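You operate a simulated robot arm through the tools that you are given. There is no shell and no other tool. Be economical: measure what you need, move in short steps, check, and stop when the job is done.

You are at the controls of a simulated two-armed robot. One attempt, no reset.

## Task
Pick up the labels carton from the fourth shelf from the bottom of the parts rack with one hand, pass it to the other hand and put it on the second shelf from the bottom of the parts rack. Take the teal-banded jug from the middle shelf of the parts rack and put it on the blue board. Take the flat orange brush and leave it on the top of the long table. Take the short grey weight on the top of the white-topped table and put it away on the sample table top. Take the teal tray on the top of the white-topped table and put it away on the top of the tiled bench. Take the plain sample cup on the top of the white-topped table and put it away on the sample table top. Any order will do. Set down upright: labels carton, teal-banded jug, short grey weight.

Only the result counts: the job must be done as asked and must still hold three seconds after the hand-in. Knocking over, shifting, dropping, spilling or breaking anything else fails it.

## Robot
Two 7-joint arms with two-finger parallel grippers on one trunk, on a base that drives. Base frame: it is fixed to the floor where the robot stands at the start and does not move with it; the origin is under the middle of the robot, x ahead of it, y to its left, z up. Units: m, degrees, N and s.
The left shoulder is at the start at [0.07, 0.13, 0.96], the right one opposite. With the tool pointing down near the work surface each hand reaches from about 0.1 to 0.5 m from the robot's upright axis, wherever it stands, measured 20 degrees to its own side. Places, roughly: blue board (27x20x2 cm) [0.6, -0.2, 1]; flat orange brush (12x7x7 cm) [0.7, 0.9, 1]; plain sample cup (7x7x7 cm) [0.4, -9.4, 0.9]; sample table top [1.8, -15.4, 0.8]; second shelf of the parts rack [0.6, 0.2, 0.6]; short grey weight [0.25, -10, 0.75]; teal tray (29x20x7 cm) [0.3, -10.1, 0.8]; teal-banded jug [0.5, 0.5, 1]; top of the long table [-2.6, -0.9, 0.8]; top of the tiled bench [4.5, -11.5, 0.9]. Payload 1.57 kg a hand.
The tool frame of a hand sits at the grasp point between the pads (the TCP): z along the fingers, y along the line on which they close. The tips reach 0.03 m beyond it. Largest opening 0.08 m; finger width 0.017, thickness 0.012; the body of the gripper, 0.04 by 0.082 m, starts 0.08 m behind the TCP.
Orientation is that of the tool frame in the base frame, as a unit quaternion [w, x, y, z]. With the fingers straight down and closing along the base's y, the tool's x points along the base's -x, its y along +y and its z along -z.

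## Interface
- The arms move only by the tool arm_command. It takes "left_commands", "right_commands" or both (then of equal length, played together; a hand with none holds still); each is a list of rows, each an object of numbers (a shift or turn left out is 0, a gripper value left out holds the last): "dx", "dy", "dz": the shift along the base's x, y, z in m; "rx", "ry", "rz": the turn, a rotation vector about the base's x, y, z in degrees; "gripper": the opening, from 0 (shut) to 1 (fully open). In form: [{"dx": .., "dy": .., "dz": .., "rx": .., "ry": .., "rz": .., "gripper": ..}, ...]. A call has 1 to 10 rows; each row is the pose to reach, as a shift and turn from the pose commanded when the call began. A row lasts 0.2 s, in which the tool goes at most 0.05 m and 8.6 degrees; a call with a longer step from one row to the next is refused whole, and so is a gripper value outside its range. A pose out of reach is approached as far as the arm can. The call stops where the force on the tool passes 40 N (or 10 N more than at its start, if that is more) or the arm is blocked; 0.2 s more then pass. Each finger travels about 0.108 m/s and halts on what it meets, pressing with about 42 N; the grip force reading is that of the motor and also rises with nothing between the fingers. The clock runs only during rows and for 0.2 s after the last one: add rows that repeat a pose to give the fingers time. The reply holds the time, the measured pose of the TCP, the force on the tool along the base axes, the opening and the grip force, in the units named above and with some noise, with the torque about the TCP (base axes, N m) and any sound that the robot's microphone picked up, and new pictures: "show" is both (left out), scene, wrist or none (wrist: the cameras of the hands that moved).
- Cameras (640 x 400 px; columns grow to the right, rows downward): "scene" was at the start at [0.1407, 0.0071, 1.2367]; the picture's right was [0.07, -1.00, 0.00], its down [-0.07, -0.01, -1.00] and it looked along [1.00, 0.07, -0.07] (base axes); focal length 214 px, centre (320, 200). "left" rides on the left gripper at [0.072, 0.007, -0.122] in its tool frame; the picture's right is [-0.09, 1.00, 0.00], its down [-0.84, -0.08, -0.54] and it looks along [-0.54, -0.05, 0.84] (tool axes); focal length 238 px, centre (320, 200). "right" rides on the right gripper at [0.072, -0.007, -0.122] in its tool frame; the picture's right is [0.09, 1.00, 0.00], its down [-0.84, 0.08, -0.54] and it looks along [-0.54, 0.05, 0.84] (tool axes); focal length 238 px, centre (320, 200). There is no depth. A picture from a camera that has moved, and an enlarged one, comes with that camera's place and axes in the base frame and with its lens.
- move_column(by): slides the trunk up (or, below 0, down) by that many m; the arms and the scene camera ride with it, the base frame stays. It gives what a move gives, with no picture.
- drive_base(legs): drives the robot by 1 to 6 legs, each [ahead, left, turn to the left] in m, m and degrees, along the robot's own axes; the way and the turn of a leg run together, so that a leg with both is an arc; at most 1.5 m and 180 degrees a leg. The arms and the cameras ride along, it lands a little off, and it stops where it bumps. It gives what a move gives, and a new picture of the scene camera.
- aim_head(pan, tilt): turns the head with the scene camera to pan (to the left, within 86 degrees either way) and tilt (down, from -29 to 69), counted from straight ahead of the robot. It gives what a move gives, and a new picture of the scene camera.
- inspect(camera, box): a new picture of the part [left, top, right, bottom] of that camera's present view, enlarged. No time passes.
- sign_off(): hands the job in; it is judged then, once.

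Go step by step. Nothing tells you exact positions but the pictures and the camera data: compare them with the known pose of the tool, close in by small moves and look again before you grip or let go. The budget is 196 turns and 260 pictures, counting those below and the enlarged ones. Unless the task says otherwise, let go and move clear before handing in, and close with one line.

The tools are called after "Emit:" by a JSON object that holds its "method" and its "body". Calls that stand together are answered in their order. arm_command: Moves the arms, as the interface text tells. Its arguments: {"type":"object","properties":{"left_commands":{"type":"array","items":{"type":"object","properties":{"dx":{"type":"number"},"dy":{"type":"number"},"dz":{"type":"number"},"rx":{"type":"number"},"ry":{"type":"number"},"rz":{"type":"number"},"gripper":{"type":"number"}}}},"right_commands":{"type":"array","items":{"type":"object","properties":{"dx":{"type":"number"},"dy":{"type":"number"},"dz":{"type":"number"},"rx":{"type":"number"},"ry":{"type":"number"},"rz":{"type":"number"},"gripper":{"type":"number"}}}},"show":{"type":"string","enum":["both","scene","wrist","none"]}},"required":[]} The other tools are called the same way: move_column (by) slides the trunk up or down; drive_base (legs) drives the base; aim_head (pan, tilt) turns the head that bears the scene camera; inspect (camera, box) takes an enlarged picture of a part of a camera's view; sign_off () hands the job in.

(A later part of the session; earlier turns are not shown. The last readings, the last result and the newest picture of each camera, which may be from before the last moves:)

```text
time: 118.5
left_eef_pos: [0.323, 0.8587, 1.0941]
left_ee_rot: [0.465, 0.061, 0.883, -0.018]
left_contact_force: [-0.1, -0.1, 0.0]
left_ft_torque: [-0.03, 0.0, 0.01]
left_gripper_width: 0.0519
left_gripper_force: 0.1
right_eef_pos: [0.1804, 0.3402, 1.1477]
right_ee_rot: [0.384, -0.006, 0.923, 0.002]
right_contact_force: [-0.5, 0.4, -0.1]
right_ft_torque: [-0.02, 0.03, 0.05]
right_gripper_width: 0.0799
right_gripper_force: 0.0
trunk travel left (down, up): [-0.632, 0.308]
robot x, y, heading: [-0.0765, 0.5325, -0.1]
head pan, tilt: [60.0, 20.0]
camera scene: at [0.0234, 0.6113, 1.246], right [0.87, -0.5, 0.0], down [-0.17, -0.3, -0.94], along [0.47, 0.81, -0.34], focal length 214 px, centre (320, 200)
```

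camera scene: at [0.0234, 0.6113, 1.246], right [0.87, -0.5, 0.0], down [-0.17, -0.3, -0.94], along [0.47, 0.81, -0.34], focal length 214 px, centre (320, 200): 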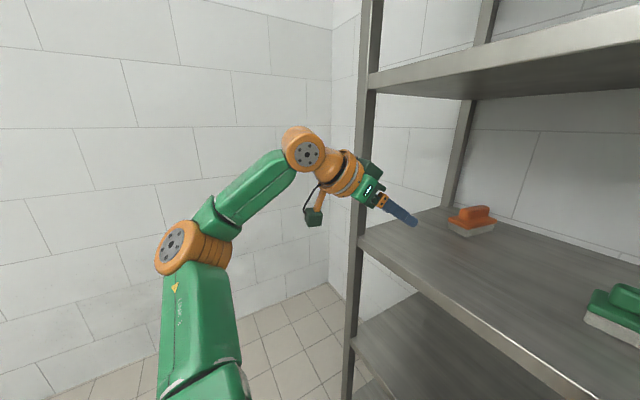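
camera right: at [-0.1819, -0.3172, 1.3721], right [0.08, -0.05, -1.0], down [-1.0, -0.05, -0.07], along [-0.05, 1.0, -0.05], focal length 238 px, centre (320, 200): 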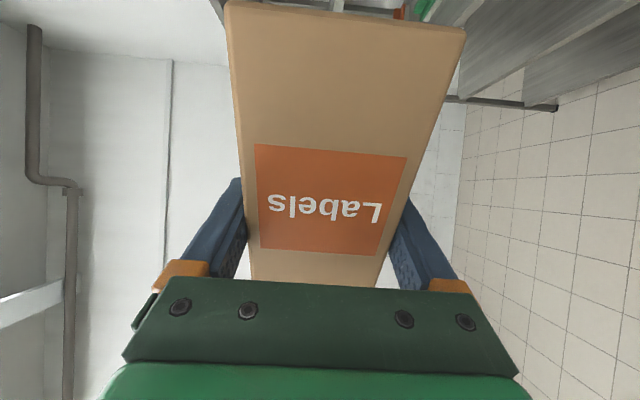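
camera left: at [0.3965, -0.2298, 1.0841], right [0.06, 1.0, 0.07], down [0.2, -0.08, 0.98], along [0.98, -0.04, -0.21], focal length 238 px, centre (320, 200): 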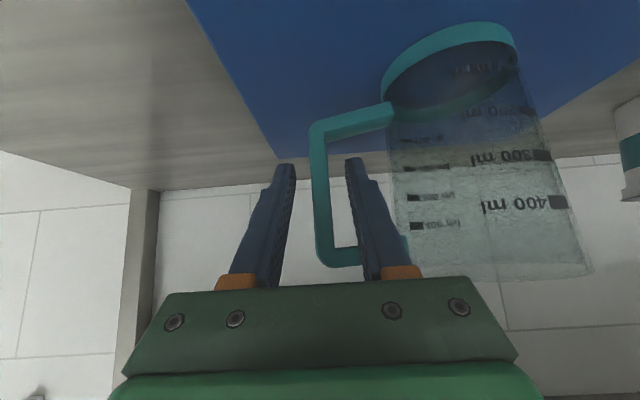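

Emit:
{"method": "drive_base", "body": {"legs": [[0.085, -0.07, 0]]}}

Emit:
{"method": "arm_command", "body": {"left_commands": [{"dx": 0.03, "dy": 0.03}, {"dx": 0.06, "dy": 0.06}, {"dx": 0.09, "dy": 0.08}, {"dx": 0.13, "dy": 0.08, "dz": -0.015}], "show": "both"}}

```text
time: 119.7
left_eef_pos: [0.4062, 0.789, 1.0951]
left_ee_rot: [0.466, 0.06, 0.882, -0.018]
left_contact_force: [0.2, 0.0, 0.6]
left_ft_torque: [0.0, 0.01, -0.01]
left_gripper_width: 0.0519
left_gripper_force: 0.1
right_eef_pos: [0.2631, 0.2689, 1.1488]
right_ee_rot: [0.383, -0.006, 0.924, 0.001]
right_contact_force: [-0.2, -0.3, 0.5]
right_ft_torque: [-0.03, -0.01, 0.02]
right_gripper_width: 0.0798
right_gripper_force: 0.0
trunk travel left (down, up): [-0.632, 0.308]
robot x, y, heading: [0.0121, 0.461, -0.0]
head pan, tilt: [60.0, 20.0]
camera scene: at [0.1058, 0.5422, 1.246], right [0.87, -0.5, 0.0], down [-0.17, -0.3, -0.94], along [0.47, 0.81, -0.34], focal length 214 px, centre (320, 200)
```

scene: 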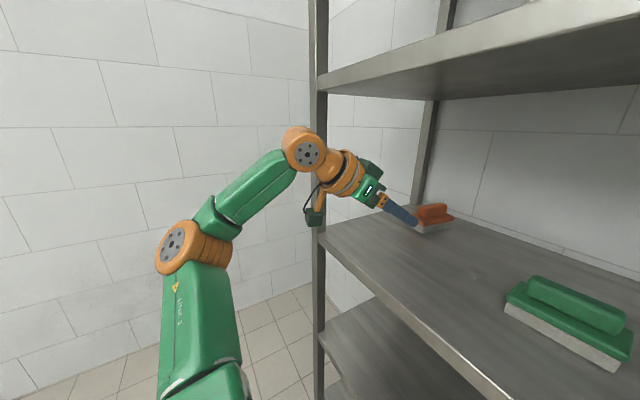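

```text
time: 120.7
left_eef_pos: [0.538, 0.8611, 1.0742]
left_ee_rot: [0.463, 0.064, 0.884, -0.019]
left_contact_force: [0.0, -0.6, 1.0]
left_ft_torque: [0.0, 0.01, -0.01]
left_gripper_width: 0.0521
left_gripper_force: 0.1
left hand out of reach, approached as far as the arm can: row 4
right_eef_pos: [0.2665, 0.2681, 1.1475]
right_ee_rot: [0.382, -0.006, 0.924, 0.002]
right_contact_force: [0.3, 0.2, -1.1]
right_ft_torque: [0.0, -0.03, 0.02]
right_gripper_width: 0.0799
right_gripper_force: 0.0
trunk travel left (down, up): [-0.632, 0.308]
robot x, y, heading: [0.0108, 0.4577, 0.0]
head pan, tilt: [60.0, 20.0]
camera scene: at [0.1098, 0.5405, 1.2458], right [0.87, -0.5, 0.0], down [-0.17, -0.3, -0.94], along [0.47, 0.81, -0.34], focal length 214 px, centre (320, 200)
camera left: at [0.3992, 0.8857, 1.0846], right [0.18, 0.98, 0.1], down [0.02, -0.11, 0.99], along [0.98, -0.18, -0.04], focal length 238 px, centre (320, 200)
```

scene: 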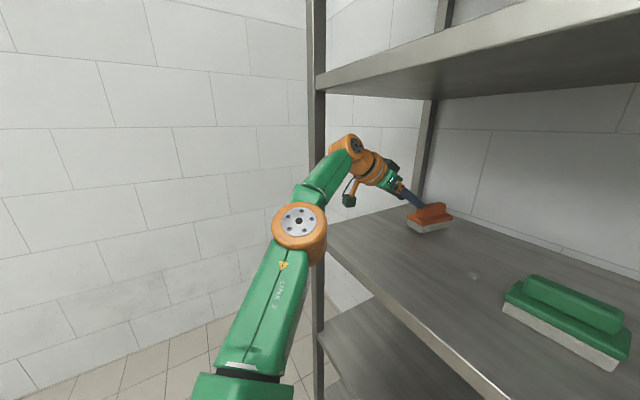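
left: 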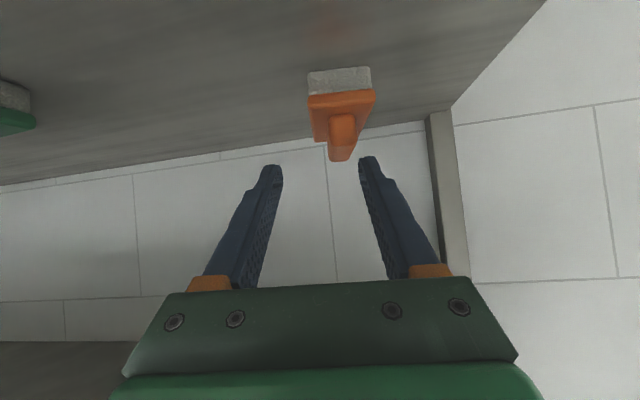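

The arm is near its reach limit. The base front has room before the bottom shelf, so I'll edge the base forward a little.

Emit:
{"method": "drive_base", "body": {"legs": [[0.06, 0.0, 0]]}}

Emit:
{"method": "inspect", "body": {"camera": "left", "box": [160, 50, 480, 250]}}

```text
time: 121.7
left_eef_pos: [0.5934, 0.8635, 1.077]
left_ee_rot: [0.467, 0.06, 0.882, -0.018]
left_contact_force: [-0.5, 0.0, 0.5]
left_ft_torque: [-0.01, 0.06, -0.01]
left_gripper_width: 0.0522
left_gripper_force: 0.1
right_eef_pos: [0.3213, 0.2681, 1.1489]
right_ee_rot: [0.385, -0.008, 0.923, 0.003]
right_contact_force: [0.1, -0.8, 0.9]
right_ft_torque: [0.03, 0.0, 0.0]
right_gripper_width: 0.0798
right_gripper_force: 0.0
trunk travel left (down, up): [-0.632, 0.308]
robot x, y, heading: [0.0713, 0.4593, -0.3]
head pan, tilt: [60.0, 20.0]
camera scene: at [0.1644, 0.5411, 1.2463], right [0.87, -0.5, 0.0], down [-0.17, -0.3, -0.94], along [0.47, 0.81, -0.34], focal length 214 px, centre (320, 200)
```

scene: 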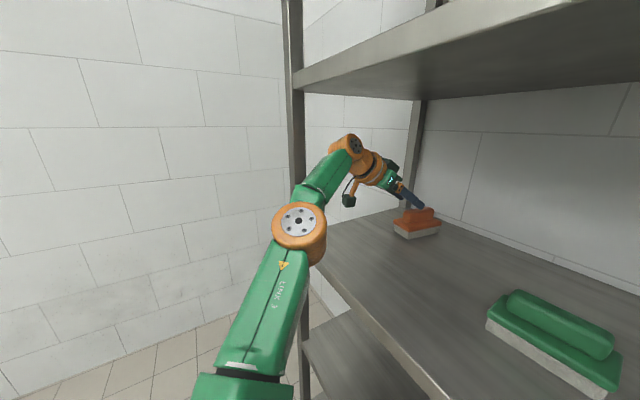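

```text
2.00 times, centred on (320, 150) of left
camera zoom: at [0.4539, 0.8869, 1.0865], right [0.18, 0.98, 0.1], down [0.01, -0.1, 0.99], along [0.98, -0.17, -0.03], focal length 477 px, centre (320, 300)
```

zoom: 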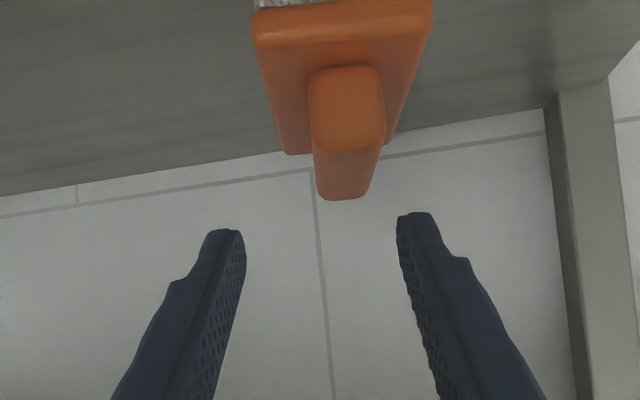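

Emit:
{"method": "arm_command", "body": {"left_commands": [{"dx": 0.01, "dy": 0.007}, {"dx": 0.025, "dy": 0.007, "dz": -0.015}, {"dx": 0.04, "dy": 0.007, "dz": -0.032}, {"dx": 0.052, "dy": 0.007, "dz": -0.046}], "show": "wrist"}}

Emit:
{"method": "inspect", "body": {"camera": "scene", "box": [320, 130, 480, 250]}}

```text
time: 122.7
left_eef_pos: [0.6221, 0.8559, 1.0494]
left_ee_rot: [0.487, 0.059, 0.871, -0.014]
left_contact_force: [-6.8, -2.3, 25.8]
left_ft_torque: [0.56, -0.42, 0.09]
left_gripper_width: 0.0502
left_gripper_force: 0.0
left hand out of reach, approached as far as the arm can: row 1, 2, 3, 4
right_eef_pos: [0.3184, 0.2667, 1.1472]
right_ee_rot: [0.386, -0.007, 0.922, 0.003]
right_contact_force: [1.2, -0.1, -0.5]
right_ft_torque: [-0.01, 0.07, -0.03]
right_gripper_width: 0.0799
right_gripper_force: 0.0
trunk travel left (down, up): [-0.632, 0.308]
robot x, y, heading: [0.0698, 0.46, -0.0]
head pan, tilt: [60.0, 20.0]
stopped in row 4 (left hand): the force on the tool passed its limit at 70 N (the readings are from after the stop); the commanded pose is now the measured one
camera left: at [0.4822, 0.878, 1.0532], right [0.16, 0.98, 0.11], down [-0.03, -0.11, 0.99], along [0.99, -0.17, 0.02], focal length 238 px, centre (320, 200)
```

left: 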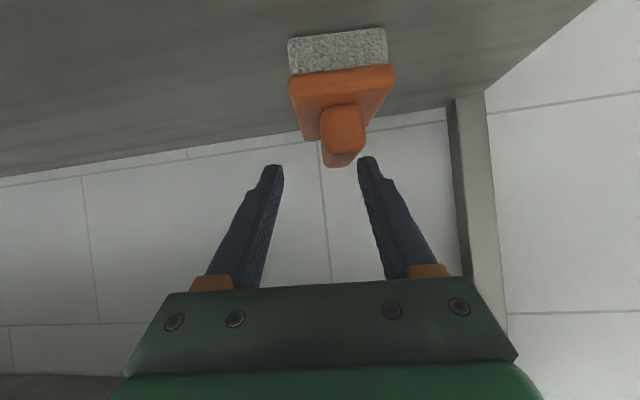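

```text
3.33 times, centred on (400, 190) of scene
camera zoom: at [0.1612, 0.5388, 1.2468], right [0.87, -0.5, 0.0], down [-0.17, -0.29, -0.94], along [0.47, 0.81, -0.34], focal length 715 px, centre (53, 233)
```

zoom: 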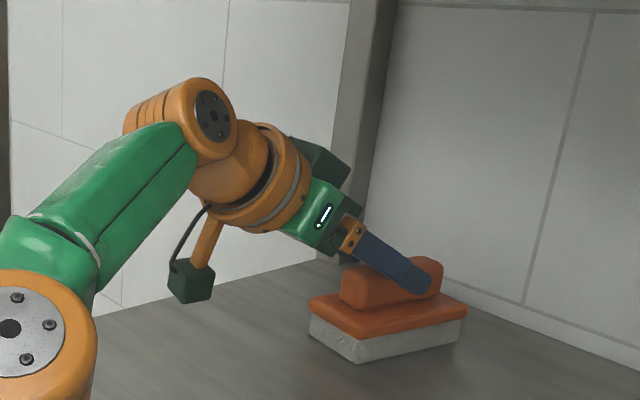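

A finger landed on top of the brush grip, since the arm at its reach limit drifted right. I'll lift off, bring the base closer and re-align.

Emit:
{"method": "arm_command", "body": {"left_commands": [{"dz": 0.02, "dx": -0.01}, {"dz": 0.045, "dx": -0.03}, {"dz": 0.045, "dx": -0.05}], "show": "none"}}

Emit:
{"method": "drive_base", "body": {"legs": [[0.04, 0.05, 0]]}}

Emit:
{"method": "inspect", "body": {"camera": "left", "box": [160, 50, 480, 250]}}

```text
time: 123.5
left_eef_pos: [0.5737, 0.8586, 1.0853]
left_ee_rot: [0.48, 0.058, 0.875, -0.015]
left_contact_force: [-0.2, -0.3, -0.2]
left_ft_torque: [0.0, 0.02, 0.02]
left_gripper_width: 0.0519
left_gripper_force: 0.0
right_eef_pos: [0.3246, 0.2693, 1.1474]
right_ee_rot: [0.384, -0.008, 0.923, 0.003]
right_contact_force: [0.2, 0.4, -0.2]
right_ft_torque: [-0.03, -0.03, -0.04]
right_gripper_width: 0.0801
right_gripper_force: 0.0
trunk travel left (down, up): [-0.632, 0.308]
robot x, y, heading: [0.0715, 0.4548, -0.3]
head pan, tilt: [60.0, 20.0]
```

```text
time: 124.5
left_eef_pos: [0.6134, 0.9057, 1.0873]
left_ee_rot: [0.48, 0.059, 0.875, -0.015]
left_contact_force: [-0.1, -0.6, -0.3]
left_ft_torque: [-0.02, 0.03, 0.02]
left_gripper_width: 0.0519
left_gripper_force: 0.0
right_eef_pos: [0.3631, 0.3166, 1.1482]
right_ee_rot: [0.384, -0.007, 0.923, 0.003]
right_contact_force: [-0.4, 0.3, 0.3]
right_ft_torque: [0.02, -0.01, -0.03]
right_gripper_width: 0.0799
right_gripper_force: 0.0
trunk travel left (down, up): [-0.632, 0.308]
robot x, y, heading: [0.1126, 0.5104, 0.0]
head pan, tilt: [60.0, 20.0]
camera scene: at [0.2051, 0.5891, 1.2463], right [0.87, -0.5, 0.0], down [-0.17, -0.29, -0.94], along [0.47, 0.81, -0.34], focal length 214 px, centre (320, 200)
```

scene: 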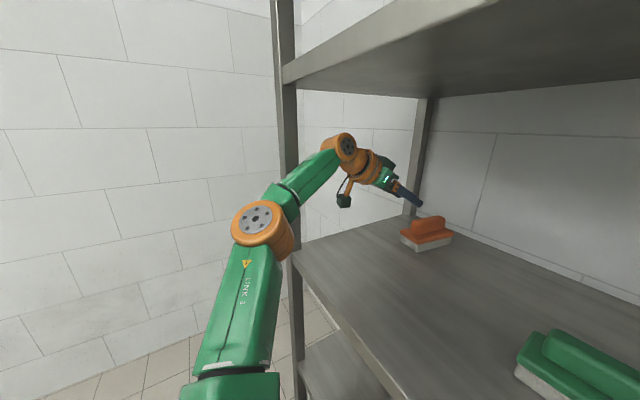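

```text
2.00 times, centred on (320, 150) of left
camera zoom: at [0.4741, 0.9278, 1.093], right [0.16, 0.98, 0.11], down [-0.02, -0.11, 0.99], along [0.99, -0.17, 0.0], focal length 477 px, centre (320, 300)
```

zoom: 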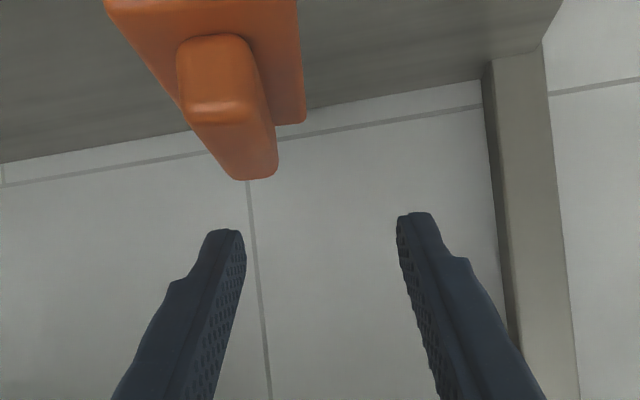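

Emit:
{"method": "arm_command", "body": {"left_commands": [{"dx": 0.005, "dy": -0.016, "rz": 2.5}, {"dx": 0.01, "dy": -0.031, "rz": 5}, {"dx": 0.02, "dy": -0.031, "dz": -0.015, "rz": 5}], "show": "none"}}

Emit:
{"method": "inspect", "body": {"camera": "left", "box": [160, 50, 480, 250]}}

```text
time: 125.3
left_eef_pos: [0.6365, 0.8783, 1.0694]
left_ee_rot: [0.478, 0.019, 0.878, 0.006]
left_contact_force: [0.3, 0.1, 0.0]
left_ft_torque: [0.01, -0.02, -0.03]
left_gripper_width: 0.0516
left_gripper_force: 0.0
right_eef_pos: [0.3641, 0.3202, 1.1477]
right_ee_rot: [0.384, -0.008, 0.923, 0.002]
right_contact_force: [0.8, 0.7, 0.0]
right_ft_torque: [-0.04, 0.0, 0.0]
right_gripper_width: 0.0802
right_gripper_force: 0.0
trunk travel left (down, up): [-0.632, 0.308]
robot x, y, heading: [0.1071, 0.511, 0.1]
head pan, tilt: [60.0, 20.0]
```

```text
2.00 times, centred on (320, 150) of left
camera zoom: at [0.4948, 0.8878, 1.0755], right [0.08, 0.99, 0.11], down [-0.01, -0.11, 0.99], along [1.0, -0.08, 0.0], focal length 477 px, centre (320, 300)
```

zoom: 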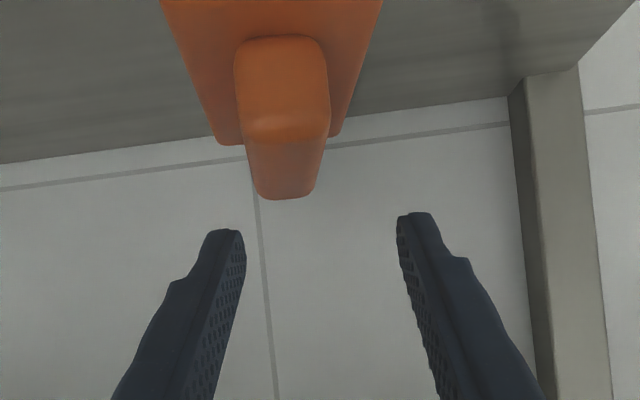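

Emit:
{"method": "arm_command", "body": {"left_commands": [{"dy": -0.01, "rz": -2}, {"dy": -0.01, "dx": 0.006, "dz": -0.013, "rz": -2}, {"dy": -0.01, "dx": 0.012, "dz": -0.026, "rz": -2}, {"dy": -0.01, "dx": 0.016, "dz": -0.037, "rz": -2}], "show": "wrist"}}

```text
time: 126.3
left_eef_pos: [0.6512, 0.8662, 1.0338]
left_ee_rot: [0.48, 0.035, 0.877, -0.002]
left_contact_force: [0.3, 0.6, 1.0]
left_ft_torque: [-0.02, 0.01, -0.02]
left_gripper_width: 0.0523
left_gripper_force: 0.1
right_eef_pos: [0.3647, 0.3187, 1.1469]
right_ee_rot: [0.383, -0.007, 0.924, 0.002]
right_contact_force: [0.3, 0.4, -0.4]
right_ft_torque: [0.01, -0.04, 0.02]
right_gripper_width: 0.0803
right_gripper_force: 0.1
trunk travel left (down, up): [-0.632, 0.308]
robot x, y, heading: [0.1141, 0.5052, 0.0]
head pan, tilt: [60.0, 20.0]
camera left: at [0.5108, 0.882, 1.0388], right [0.11, 0.99, 0.11], down [-0.01, -0.11, 0.99], along [0.99, -0.11, 0.0], focal length 238 px, centre (320, 200)
```

left: 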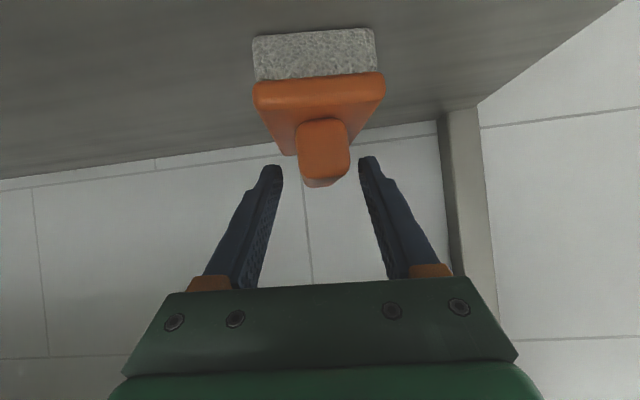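

The grip is centred between the fingers. I'll close on it.

Emit:
{"method": "arm_command", "body": {"left_commands": [{"dz": -0.005, "dx": 0.004}, {"dz": -0.005, "dx": 0.004, "gripper": 0}, {"dz": -0.005, "dx": 0.004, "gripper": 0}, {"dz": -0.005, "dx": 0.004, "gripper": 0}, {"dz": 0.01, "dx": 0.004}, {"dz": 0.03}, {"dz": 0.05}], "show": "both"}}

```text
time: 127.9
left_eef_pos: [0.651, 0.8656, 1.0834]
left_ee_rot: [0.48, 0.034, 0.877, -0.002]
left_contact_force: [-0.7, 0.5, -1.5]
left_ft_torque: [0.0, 0.03, 0.0]
left_gripper_width: 0.0275
left_gripper_force: 37.7
right_eef_pos: [0.3645, 0.3193, 1.1478]
right_ee_rot: [0.384, -0.008, 0.923, 0.002]
right_contact_force: [-0.7, 0.3, 0.1]
right_ft_torque: [0.0, -0.03, 0.03]
right_gripper_width: 0.08
right_gripper_force: 0.0
trunk travel left (down, up): [-0.632, 0.308]
robot x, y, heading: [0.11, 0.507, 0.3]
head pan, tilt: [60.0, 20.0]
camera scene: at [0.2073, 0.5914, 1.2459], right [0.87, -0.5, 0.0], down [-0.17, -0.3, -0.94], along [0.47, 0.81, -0.34], focal length 214 px, centre (320, 200)
camera left: at [0.5101, 0.8808, 1.0892], right [0.11, 0.99, 0.11], down [-0.01, -0.11, 0.99], along [0.99, -0.11, 0.0], focal length 238 px, centre (320, 200)
```

scene: 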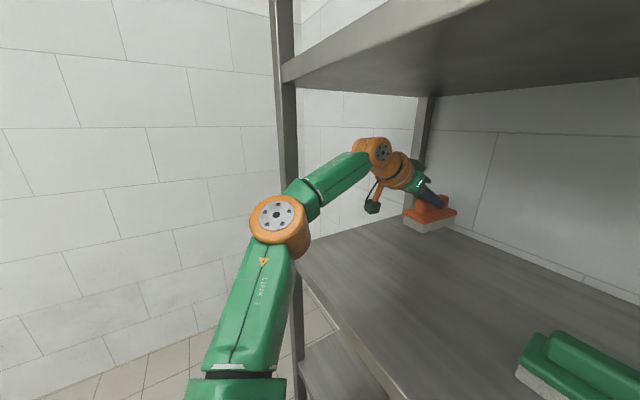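
left: 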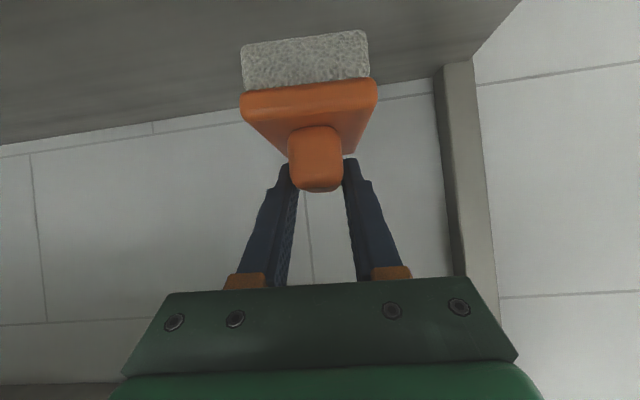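

The brush is lifted. I'll back out and turn right towards the room to find the long table.

Emit:
{"method": "drive_base", "body": {"legs": [[-0.7, 0, 0], [-0.1, -0.4, 0], [0, 0, -120]]}}

Emit:
{"method": "aim_head", "body": {"pan": 0, "tilt": 15}}

Emit:
{"method": "aim_head", "body": {"pan": -60, "tilt": 15}}

```text
time: 138.7
left_eef_pos: [-0.6126, -0.5352, 1.0823]
left_ee_rot: [0.247, 0.767, 0.427, -0.411]
left_contact_force: [-0.3, 1.0, -1.6]
left_ft_torque: [0.02, -0.03, 0.04]
left_gripper_width: 0.0274
left_gripper_force: 38.5
right_eef_pos: [-0.9662, -0.0301, 1.1478]
right_ee_rot: [0.202, 0.784, 0.487, -0.327]
right_contact_force: [0.1, 0.0, -0.7]
right_ft_torque: [0.03, 0.0, 0.0]
right_gripper_width: 0.0801
right_gripper_force: 0.1
trunk travel left (down, up): [-0.632, 0.308]
robot x, y, heading: [-0.6784, 0.1136, -117.2]
head pan, tilt: [60.0, 20.0]
camera scene: at [-0.6547, -0.0142, 1.2459], right [-0.84, -0.54, 0.0], down [-0.19, 0.29, -0.94], along [0.51, -0.79, -0.34], focal length 214 px, centre (320, 200)
```

scene: 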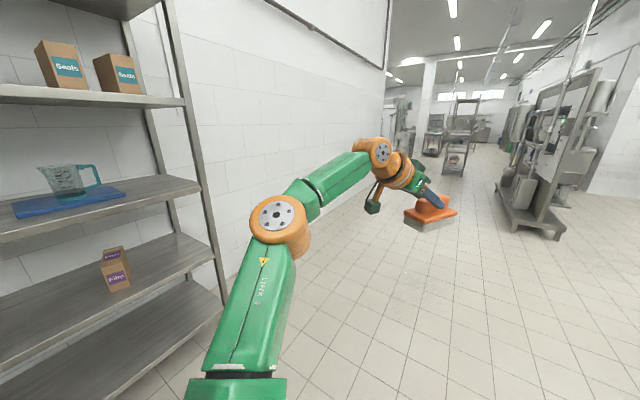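

```text
time: 140.0
left_eef_pos: [-0.6123, -0.5348, 1.0839]
left_ee_rot: [0.247, 0.767, 0.427, -0.41]
left_contact_force: [-0.7, 0.6, -1.4]
left_ft_torque: [0.01, -0.01, -0.02]
left_gripper_width: 0.0275
left_gripper_force: 38.0
right_eef_pos: [-0.9664, -0.0286, 1.148]
right_ee_rot: [0.201, 0.785, 0.487, -0.326]
right_contact_force: [-0.5, 0.4, 0.7]
right_ft_torque: [-0.02, 0.0, 0.0]
right_gripper_width: 0.0803
right_gripper_force: 0.0
trunk travel left (down, up): [-0.632, 0.308]
robot x, y, heading: [-0.682, 0.1085, -117.1]
head pan, tilt: [0.0, 15.0]
camera scene: at [-0.7478, -0.019, 1.2541], right [-0.89, 0.46, 0.0], down [0.12, 0.23, -0.97], along [-0.44, -0.86, -0.26], focal length 214 px, centre (320, 200)
```

scene: 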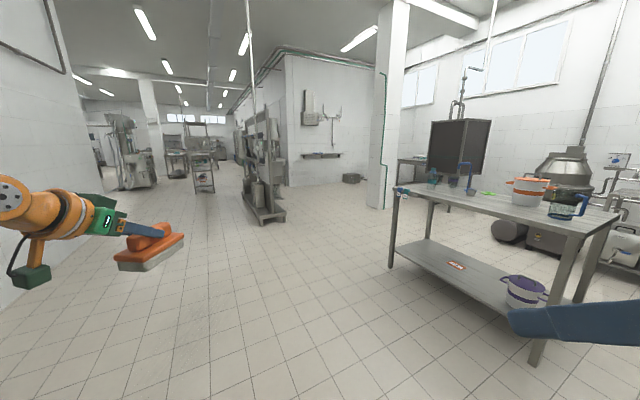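

```text
time: 141.3
left_eef_pos: [-0.6122, -0.5353, 1.0829]
left_ee_rot: [0.246, 0.768, 0.426, -0.41]
left_contact_force: [0.2, 0.2, -1.5]
left_ft_torque: [0.03, -0.01, 0.06]
left_gripper_width: 0.0273
left_gripper_force: 37.9
right_eef_pos: [-0.9667, -0.0293, 1.1484]
right_ee_rot: [0.201, 0.785, 0.487, -0.327]
right_contact_force: [1.0, 0.3, 0.7]
right_ft_torque: [0.0, 0.04, 0.01]
right_gripper_width: 0.0799
right_gripper_force: 0.1
trunk travel left (down, up): [-0.632, 0.308]
robot x, y, heading: [-0.6813, 0.1089, -117.4]
head pan, tilt: [-60.0, 15.0]
camera scene: at [-0.7984, 0.0595, 1.2541], right [-0.05, 1.0, 0.0], down [0.26, 0.01, -0.97], along [-0.96, -0.05, -0.26], focal length 214 px, centre (320, 200)
```

scene: 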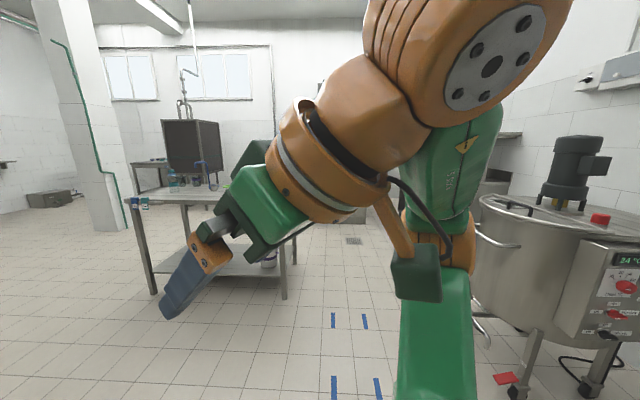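

The table at my right-front is the long table: its near edge is around x -2.45, from y -1.6 to -0.3. I'll turn to face it and approach.

Emit:
{"method": "drive_base", "body": {"legs": [[0, 0, -62.7], [0.9, 0.8, 0]]}}

Emit:
{"method": "aim_head", "body": {"pan": 15, "tilt": 25}}

```text
time: 150.1
left_eef_pos: [-2.1235, -1.0445, 1.0834]
left_ee_rot: [-0.002, 0.877, -0.035, -0.479]
left_contact_force: [0.8, 0.0, -1.6]
left_ft_torque: [0.02, -0.01, -0.01]
left_gripper_width: 0.0277
left_gripper_force: 38.0
right_eef_pos: [-1.8368, -0.499, 1.148]
right_ee_rot: [0.001, 0.923, 0.007, -0.384]
right_contact_force: [-1.2, 0.5, 0.0]
right_ft_torque: [0.0, -0.02, 0.0]
right_gripper_width: 0.0798
right_gripper_force: 0.0
trunk travel left (down, up): [-0.632, 0.308]
robot x, y, heading: [-1.5853, -0.6876, -179.6]
head pan, tilt: [-60.0, 15.0]
camera scene: at [-1.6816, -0.6071, 1.2541], right [0.87, 0.5, 0.0], down [0.13, -0.22, -0.97], along [-0.48, 0.84, -0.26], focal length 214 px, centre (320, 200)
```

scene: 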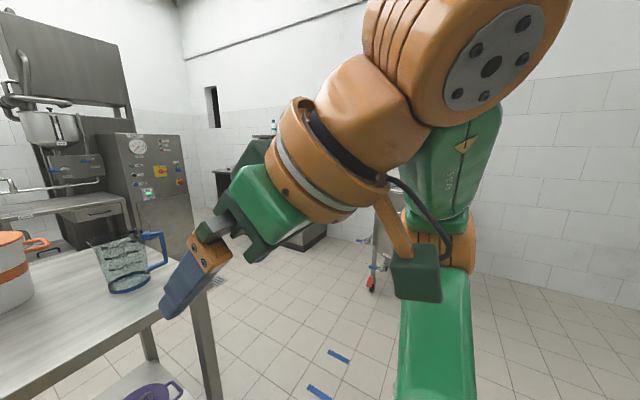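

```text
time: 151.6
left_eef_pos: [-2.1228, -1.045, 1.083]
left_ee_rot: [-0.003, 0.877, -0.036, -0.479]
left_contact_force: [0.3, -0.6, -1.1]
left_ft_torque: [0.01, -0.03, 0.0]
left_gripper_width: 0.0276
left_gripper_force: 38.6
right_eef_pos: [-1.8373, -0.4992, 1.1468]
right_ee_rot: [0.001, 0.924, 0.006, -0.383]
right_contact_force: [-0.2, -0.4, 0.2]
right_ft_torque: [-0.01, 0.05, 0.0]
right_gripper_width: 0.0801
right_gripper_force: 0.0
trunk travel left (down, up): [-0.632, 0.308]
robot x, y, heading: [-1.5844, -0.687, -180.1]
head pan, tilt: [15.0, 25.0]
camera scene: at [-1.7241, -0.7119, 1.2378], right [-0.26, 0.97, 0.0], down [0.41, 0.11, -0.91], along [-0.88, -0.23, -0.42], focal length 214 px, centre (320, 200)
```

scene: 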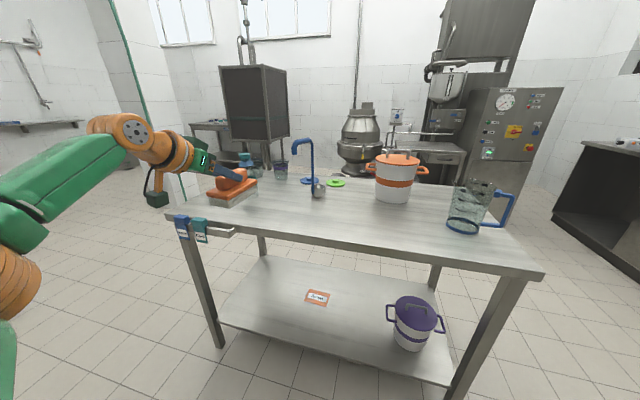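

The near edge is at about x -2.335 and the top at about z 0.8. The spot around (-2.47, -0.87) is free. I'll drive so that the brush is over it and lower the trunk.

Emit:
{"method": "drive_base", "body": {"legs": [[0.345, -0.175, 0]]}}

Emit:
{"method": "move_column", "body": {"by": -0.15}}

Emit:
{"method": "aim_head", "body": {"pan": 30, "tilt": 25}}

```text
time: 154.1
left_eef_pos: [-2.4729, -0.8758, 1.0839]
left_ee_rot: [-0.001, 0.877, -0.032, -0.48]
left_contact_force: [0.5, -0.3, -2.2]
left_ft_torque: [-0.02, -0.02, 0.02]
left_gripper_width: 0.0278
left_gripper_force: 37.7
right_eef_pos: [-2.1892, -0.3276, 1.1485]
right_ee_rot: [0.003, 0.924, 0.011, -0.383]
right_contact_force: [-0.8, -0.2, -0.3]
right_ft_torque: [0.0, 0.0, -0.04]
right_gripper_width: 0.0801
right_gripper_force: 0.2
trunk travel left (down, up): [-0.632, 0.308]
robot x, y, heading: [-1.9321, -0.5193, -179.6]
head pan, tilt: [15.0, 25.0]
camera scene: at [-2.0747, -0.5413, 1.2379], right [-0.27, 0.96, 0.0], down [0.41, 0.11, -0.91], along [-0.87, -0.24, -0.42], focal length 214 px, centre (320, 200)
```

scene: 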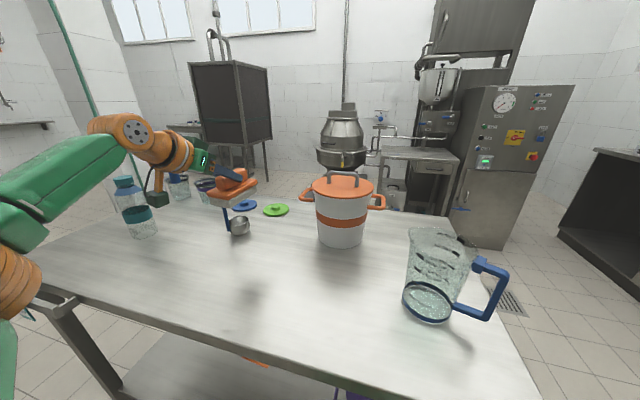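

```text
time: 155.8
left_eef_pos: [-2.4729, -0.8757, 0.9337]
left_ee_rot: [-0.002, 0.877, -0.032, -0.48]
left_contact_force: [0.2, -0.4, -1.5]
left_ft_torque: [0.02, -0.04, 0.03]
left_gripper_width: 0.0276
left_gripper_force: 38.3
right_eef_pos: [-2.19, -0.328, 0.9978]
right_ee_rot: [0.003, 0.923, 0.011, -0.384]
right_contact_force: [0.4, 0.8, -0.1]
right_ft_torque: [0.06, 0.0, 0.02]
right_gripper_width: 0.0799
right_gripper_force: 0.0
trunk travel left (down, up): [-0.482, 0.458]
robot x, y, heading: [-1.9358, -0.5163, -179.5]
head pan, tilt: [15.0, 25.0]
```

```text
time: 156.6
left_eef_pos: [-2.4725, -0.8763, 0.9323]
left_ee_rot: [-0.001, 0.877, -0.032, -0.479]
left_contact_force: [-0.9, -0.5, -1.6]
left_ft_torque: [-0.03, -0.02, 0.0]
left_gripper_width: 0.0274
left_gripper_force: 38.1
right_eef_pos: [-2.1902, -0.3277, 0.9975]
right_ee_rot: [0.004, 0.924, 0.011, -0.383]
right_contact_force: [-0.3, 0.5, -0.4]
right_ft_torque: [0.03, -0.04, 0.01]
right_gripper_width: 0.0797
right_gripper_force: 0.1
trunk travel left (down, up): [-0.482, 0.458]
robot x, y, heading: [-1.9344, -0.5163, -179.8]
head pan, tilt: [30.0, 25.0]
camera scene: at [-2.066, -0.5629, 1.0878], right [-0.51, 0.86, 0.0], down [0.37, 0.21, -0.91], along [-0.78, -0.46, -0.42], focal length 214 px, centre (320, 200)
```

scene: 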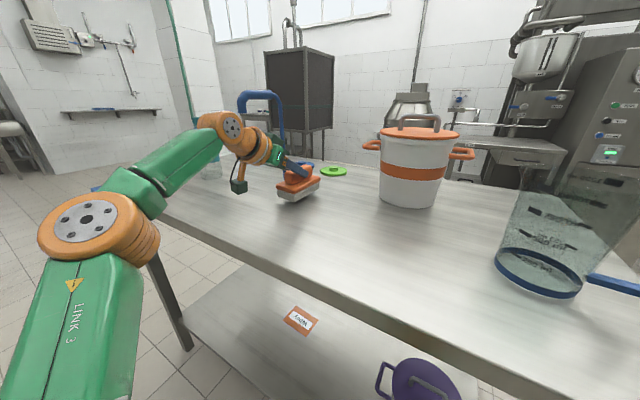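

Emit:
{"method": "arm_command", "body": {"left_commands": [{"dz": -0.025}, {"dz": -0.045}, {"dz": -0.055}, {"dz": -0.06}, {"dz": -0.064}, {"dz": -0.068}], "show": "both"}}

```text
time: 157.2
left_eef_pos: [-2.47, -0.8734, 0.909]
left_ee_rot: [-0.002, 0.867, -0.032, -0.497]
left_contact_force: [0.4, 0.6, 21.2]
left_ft_torque: [0.64, -0.47, -0.17]
left_gripper_width: 0.0277
left_gripper_force: 37.3
right_eef_pos: [-2.1843, -0.3257, 0.9987]
right_ee_rot: [0.005, 0.922, 0.01, -0.386]
right_contact_force: [0.5, 0.0, -0.2]
right_ft_torque: [-0.03, 0.03, 0.01]
right_gripper_width: 0.0798
right_gripper_force: 0.0
trunk travel left (down, up): [-0.482, 0.458]
robot x, y, heading: [-1.9371, -0.5154, -179.6]
head pan, tilt: [30.0, 25.0]
stopped in row 2 (left hand): the force on the tool passed its limit at 56 N (the readings are from after the stop); the commanded pose is now the measured one
camera scene: at [-2.0601, -0.5601, 1.0889], right [-0.51, 0.86, 0.0], down [0.36, 0.21, -0.91], along [-0.78, -0.46, -0.42], focal length 214 px, centre (320, 200)
camera left: at [-2.3289, -0.8886, 0.909], right [-0.1, -0.99, 0.11], down [0.05, 0.1, 0.99], along [-0.99, 0.11, 0.04], focal length 238 px, centre (320, 200)
```

scene: 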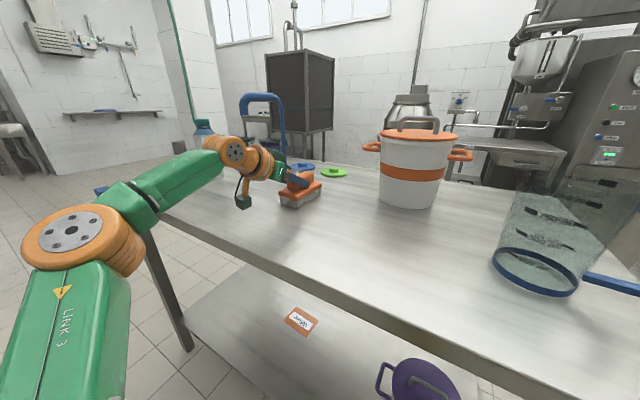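
left: 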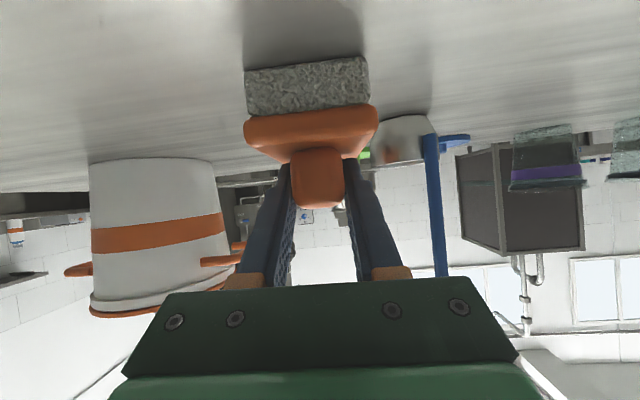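

The brush rests on the table, whose top is at about z 0.845. I'll release and lift away.

Emit:
{"method": "arm_command", "body": {"left_commands": [{"dz": 0.002}, {"dz": 0.002, "gripper": 0.7}, {"dz": 0.002, "gripper": 0.7}, {"dz": 0.02, "dx": 0.01, "gripper": 0.7}, {"dz": 0.06, "dx": 0.03}, {"dz": 0.1, "dx": 0.06}], "show": "scene"}}

```text
time: 158.6
left_eef_pos: [-2.413, -0.8737, 1.0007]
left_ee_rot: [-0.001, 0.871, -0.031, -0.49]
left_contact_force: [1.2, 0.9, 1.2]
left_ft_torque: [-0.01, 0.0, -0.03]
left_gripper_width: 0.0561
left_gripper_force: 0.2
right_eef_pos: [-2.1895, -0.3263, 0.9983]
right_ee_rot: [0.003, 0.923, 0.01, -0.384]
right_contact_force: [0.7, 0.6, -0.7]
right_ft_torque: [0.0, -0.02, 0.01]
right_gripper_width: 0.0801
right_gripper_force: 0.1
trunk travel left (down, up): [-0.482, 0.458]
robot x, y, heading: [-1.9404, -0.5151, -179.3]
head pan, tilt: [30.0, 25.0]
camera scene: at [-2.0647, -0.5625, 1.0879], right [-0.51, 0.86, 0.0], down [0.36, 0.21, -0.91], along [-0.78, -0.46, -0.42], focal length 214 px, centre (320, 200)
```

scene: 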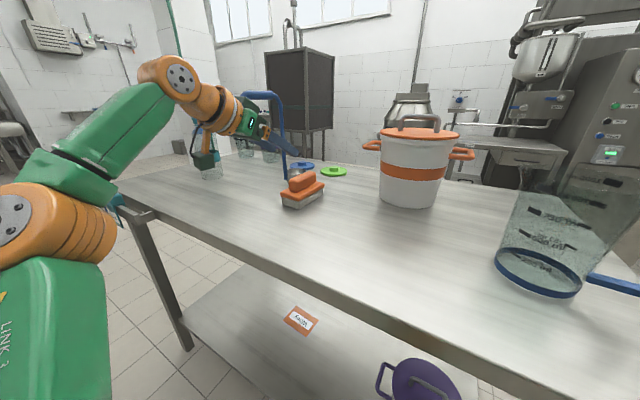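

The brush lies on the long table, clear of everything. I'll back off, turn and set out for the white-topped table, checking the route as I go.

Emit:
{"method": "drive_base", "body": {"legs": [[-0.55, 0, 0], [0, 0, 90], [0.5, 1.2, 0], [1.0, 0, 0]]}}

Emit:
{"method": "aim_head", "body": {"pan": 0, "tilt": 10}}

```text
time: 176.5
left_eef_pos: [0.1072, -2.5354, 1.0007]
left_ee_rot: [0.339, 0.65, 0.581, -0.355]
left_contact_force: [0.1, 0.6, 0.0]
left_ft_torque: [0.01, -0.01, 0.0]
left_gripper_width: 0.0561
left_gripper_force: 0.0
right_eef_pos: [-0.4314, -2.2881, 0.9973]
right_ee_rot: [0.268, 0.659, 0.647, -0.274]
right_contact_force: [-0.1, -0.2, -0.2]
right_ft_torque: [-0.04, 0.02, 0.03]
right_gripper_width: 0.0801
right_gripper_force: 0.1
trunk travel left (down, up): [-0.482, 0.458]
robot x, y, heading: [-0.2285, -2.0403, -92.1]
head pan, tilt: [30.0, 25.0]
camera scene: at [-0.1901, -2.1728, 1.0879], right [-0.88, -0.47, 0.0], down [-0.2, 0.37, -0.91], along [0.43, -0.8, -0.42], focal length 214 px, centre (320, 200)
```

scene: 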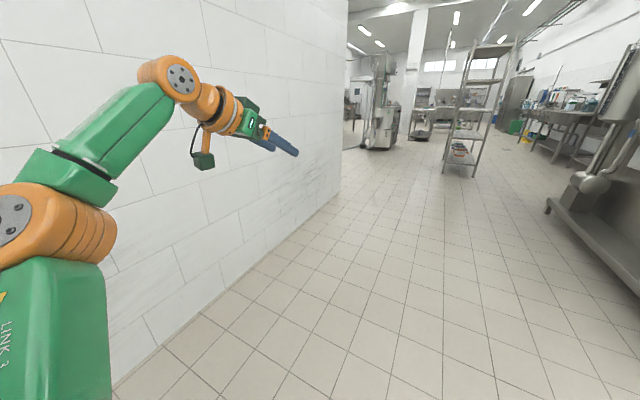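

```text
time: 177.4
left_eef_pos: [0.1071, -2.5346, 1.0008]
left_ee_rot: [0.339, 0.65, 0.581, -0.354]
left_contact_force: [1.1, 0.5, 0.2]
left_ft_torque: [-0.02, 0.02, 0.03]
left_gripper_width: 0.0558
left_gripper_force: 0.1
right_eef_pos: [-0.4299, -2.2882, 0.9983]
right_ee_rot: [0.269, 0.658, 0.647, -0.274]
right_contact_force: [-0.1, -0.3, -0.8]
right_ft_torque: [0.01, -0.02, -0.02]
right_gripper_width: 0.0801
right_gripper_force: 0.0
trunk travel left (down, up): [-0.482, 0.458]
robot x, y, heading: [-0.2317, -2.0415, -92.0]
head pan, tilt: [0.0, 10.0]
camera scene: at [-0.2365, -2.1844, 1.1122], right [-1.0, 0.03, 0.0], down [0.01, 0.17, -0.98], along [-0.03, -0.98, -0.17], focal length 214 px, centre (320, 200)
```

scene: 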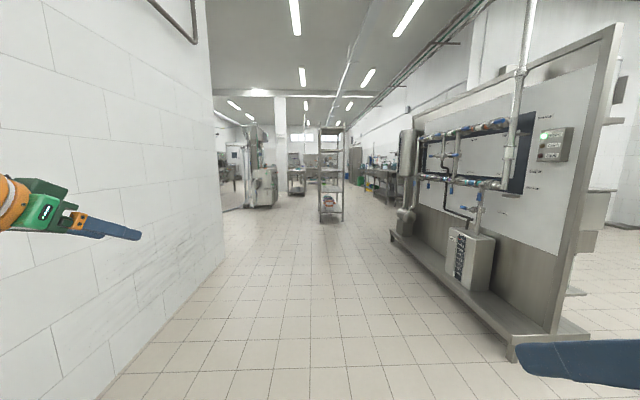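

Emit:
{"method": "drive_base", "body": {"legs": [[0, 0, 2], [1.5, 0.2, 0], [1.2, 0, 0]]}}

```text
refused: leg 2 is longer than a leg can be; nothing moved
```

Emit:
{"method": "drive_base", "body": {"legs": [[0, 0, 2], [1.4, 0.2, 0], [1.3, 0, 0]]}}

```text
time: 191.0
left_eef_pos: [0.2484, -5.2358, 0.9997]
left_ee_rot: [0.34, 0.647, 0.584, -0.353]
left_contact_force: [-0.5, -0.1, -0.4]
left_ft_torque: [0.0, 0.03, -0.04]
left_gripper_width: 0.0559
left_gripper_force: 0.1
right_eef_pos: [-0.2907, -4.9929, 0.997]
right_ee_rot: [0.269, 0.657, 0.649, -0.274]
right_contact_force: [0.8, -0.9, 0.4]
right_ft_torque: [0.02, 0.0, -0.01]
right_gripper_width: 0.0801
right_gripper_force: 0.1
trunk travel left (down, up): [-0.482, 0.458]
robot x, y, heading: [-0.0946, -4.7481, -91.5]
head pan, tilt: [0.0, 10.0]
camera scene: at [-0.0983, -4.8874, 1.1123], right [-1.0, 0.03, 0.0], down [0.0, 0.17, -0.98], along [-0.03, -0.98, -0.17], focal length 214 px, centre (320, 200)
```

scene: 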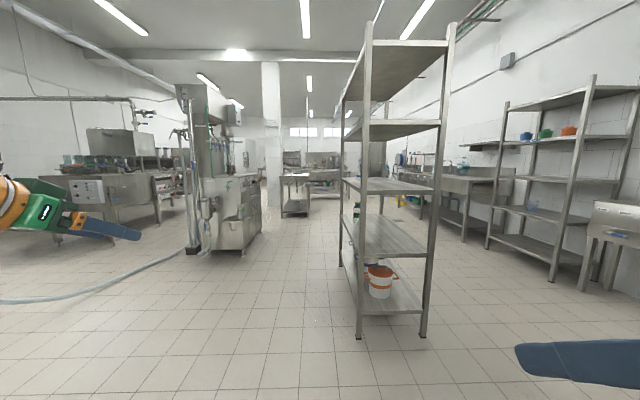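

The gap between the rack (x below -0.39) and the machine (x above 0.78) is about 1.15 m wide. I'll pass through its middle, at x about 0.2.

Emit:
{"method": "drive_base", "body": {"legs": [[0, 0, 1.5], [0.7, 0.3, 0], [1.2, 0, 0]]}}

```text
time: 201.1
left_eef_pos: [0.559, -7.1148, 1.0]
left_ee_rot: [0.345, 0.639, 0.593, -0.348]
left_contact_force: [0.0, 0.2, 0.5]
left_ft_torque: [-0.02, 0.01, 0.0]
left_gripper_width: 0.0559
left_gripper_force: 0.1
right_eef_pos: [0.013, -6.886, 0.9974]
right_ee_rot: [0.273, 0.647, 0.659, -0.27]
right_contact_force: [0.4, 0.2, -0.9]
right_ft_torque: [0.01, -0.04, 0.0]
right_gripper_width: 0.0801
right_gripper_force: 0.2
trunk travel left (down, up): [-0.482, 0.458]
robot x, y, heading: [0.2047, -6.6323, -89.9]
head pan, tilt: [0.0, 10.0]
camera scene: at [0.2033, -6.7758, 1.1123], right [-1.0, 0.0, 0.0], down [0.0, 0.17, -0.98], along [0.0, -0.98, -0.17], focal length 214 px, centre (320, 200)
```

scene: 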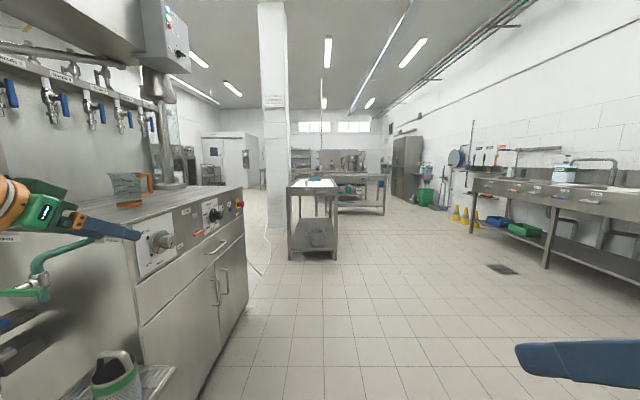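

Emit:
{"method": "drive_base", "body": {"legs": [[0.5, 0, 0], [0.9, -0.1, 0]]}}

Emit:
{"method": "aim_head", "body": {"pan": 5, "tilt": 20}}

Emit:
{"method": "inspect", "body": {"camera": "scene", "box": [180, 130, 420, 280]}}

```text
time: 208.5
left_eef_pos: [0.4536, -8.5428, 0.999]
left_ee_rot: [0.344, 0.64, 0.591, -0.349]
left_contact_force: [0.5, 0.1, 0.2]
left_ft_torque: [0.01, 0.04, -0.01]
left_gripper_width: 0.0561
left_gripper_force: 0.1
right_eef_pos: [-0.0915, -8.313, 0.9981]
right_ee_rot: [0.273, 0.648, 0.658, -0.27]
right_contact_force: [-0.3, 0.6, -0.2]
right_ft_torque: [-0.02, 0.01, 0.01]
right_gripper_width: 0.08
right_gripper_force: 0.0
trunk travel left (down, up): [-0.482, 0.458]
robot x, y, heading: [0.102, -8.0597, -90.1]
head pan, tilt: [0.0, 10.0]
camera scene: at [0.0977, -8.2031, 1.1123], right [-1.0, 0.0, 0.0], down [0.0, 0.17, -0.98], along [0.0, -0.98, -0.17], focal length 214 px, centre (320, 200)
```

scene: 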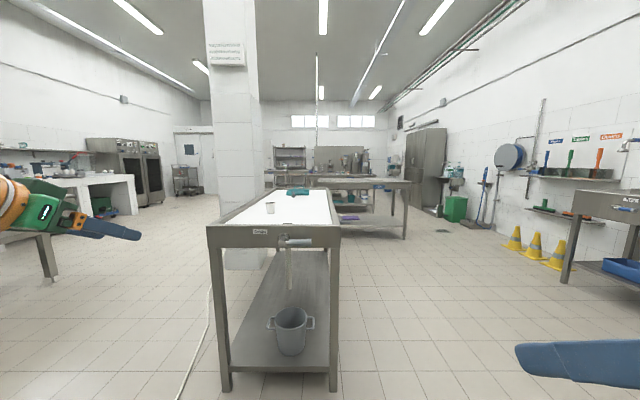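

```text
time: 209.2
left_eef_pos: [0.4535, -8.5421, 1.0003]
left_ee_rot: [0.344, 0.641, 0.591, -0.35]
left_contact_force: [0.1, -0.1, 0.1]
left_ft_torque: [0.01, 0.01, -0.03]
left_gripper_width: 0.056
left_gripper_force: 0.0
right_eef_pos: [-0.0917, -8.3135, 0.9979]
right_ee_rot: [0.272, 0.648, 0.658, -0.27]
right_contact_force: [0.2, -0.4, -0.4]
right_ft_torque: [0.01, 0.03, -0.02]
right_gripper_width: 0.0799
right_gripper_force: 0.0
trunk travel left (down, up): [-0.482, 0.458]
robot x, y, heading: [0.0987, -8.0605, -90.3]
head pan, tilt: [5.0, 20.0]
camera scene: at [0.1058, -8.2029, 1.096], right [-1.0, -0.09, 0.0], down [-0.03, 0.34, -0.94], along [0.08, -0.94, -0.34], focal length 214 px, centre (320, 200)
```

scene: 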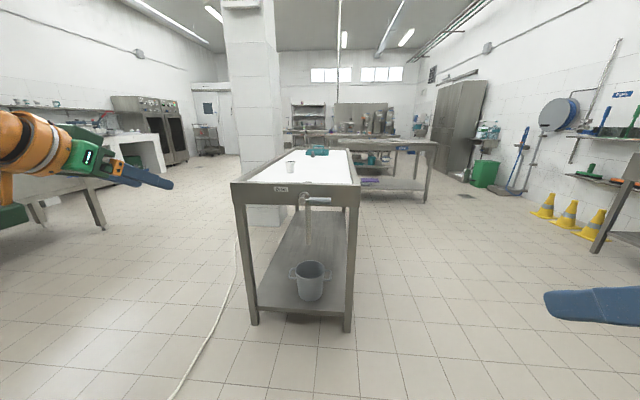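

```text
2.67 times, centred on (300, 205) of scene
camera zoom: at [0.1058, -8.2029, 1.096], right [-1.0, -0.09, 0.0], down [-0.03, 0.34, -0.94], along [0.08, -0.94, -0.34], focal length 572 px, centre (373, 187)
```

zoom: 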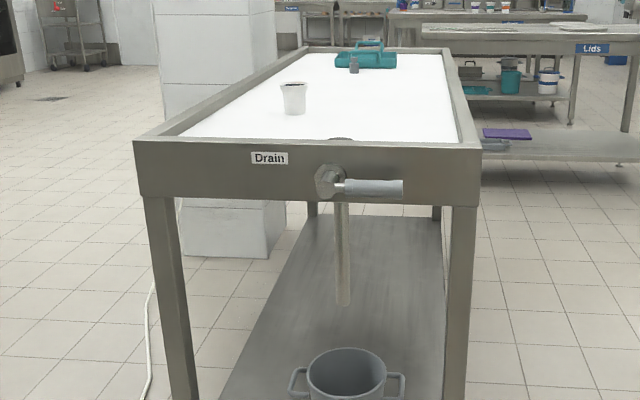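

The white-topped table is recessed with a rim at about z 0.845. It spans x 0.01 to 0.58 and y -9.09 to -10.48, with a pillar at its far left. I'll go round to its right side and face it.

Emit:
{"method": "drive_base", "body": {"legs": [[0.2, -0.5, 0], [0, 0, 90], [0, -1.35, 0]]}}

Emit:
{"method": "aim_head", "body": {"pan": 0, "tilt": 30}}

```text
time: 222.5
left_eef_pos: [0.0831, -9.2141, 1.0001]
left_ee_rot: [0.492, 0.029, 0.87, 0.0]
left_contact_force: [0.5, 0.1, -0.4]
left_ft_torque: [0.0, -0.02, 0.01]
left_gripper_width: 0.0561
left_gripper_force: 0.0
right_eef_pos: [-0.1378, -9.7626, 0.9966]
right_ee_rot: [0.383, -0.014, 0.923, 0.004]
right_contact_force: [-0.4, 1.2, 0.3]
right_ft_torque: [-0.02, 0.01, -0.01]
right_gripper_width: 0.0796
right_gripper_force: 0.0
trunk travel left (down, up): [-0.482, 0.458]
robot x, y, heading: [-0.393, -9.5719, 0.5]
head pan, tilt: [5.0, 20.0]
camera scene: at [-0.2508, -9.5643, 1.096], right [0.1, -0.99, 0.0], down [-0.34, -0.03, -0.94], along [0.93, 0.1, -0.34], focal length 214 px, centre (320, 200)
```

scene: 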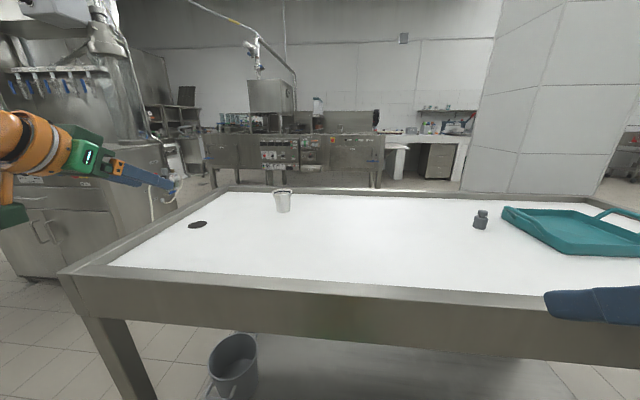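

```text
time: 223.2
left_eef_pos: [0.0837, -9.2138, 1.0006]
left_ee_rot: [0.49, 0.027, 0.871, 0.001]
left_contact_force: [0.2, -0.1, -0.2]
left_ft_torque: [0.02, 0.0, -0.03]
left_gripper_width: 0.056
left_gripper_force: 0.1
right_eef_pos: [-0.1377, -9.7622, 0.9976]
right_ee_rot: [0.384, -0.014, 0.923, 0.004]
right_contact_force: [0.4, 0.1, -0.6]
right_ft_torque: [0.01, 0.02, 0.02]
right_gripper_width: 0.0802
right_gripper_force: 0.0
trunk travel left (down, up): [-0.482, 0.458]
robot x, y, heading: [-0.3922, -9.576, 0.5]
head pan, tilt: [0.0, 30.0]
camera scene: at [-0.253, -9.5724, 1.08], right [0.01, -1.0, 0.0], down [-0.5, -0.01, -0.87], along [0.87, 0.01, -0.5], focal length 214 px, centre (320, 200)
```

scene: 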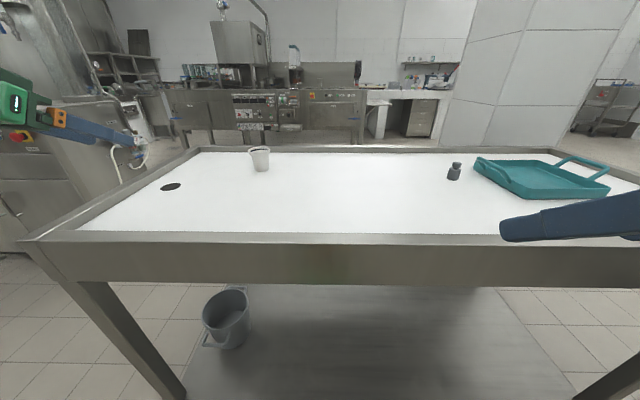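

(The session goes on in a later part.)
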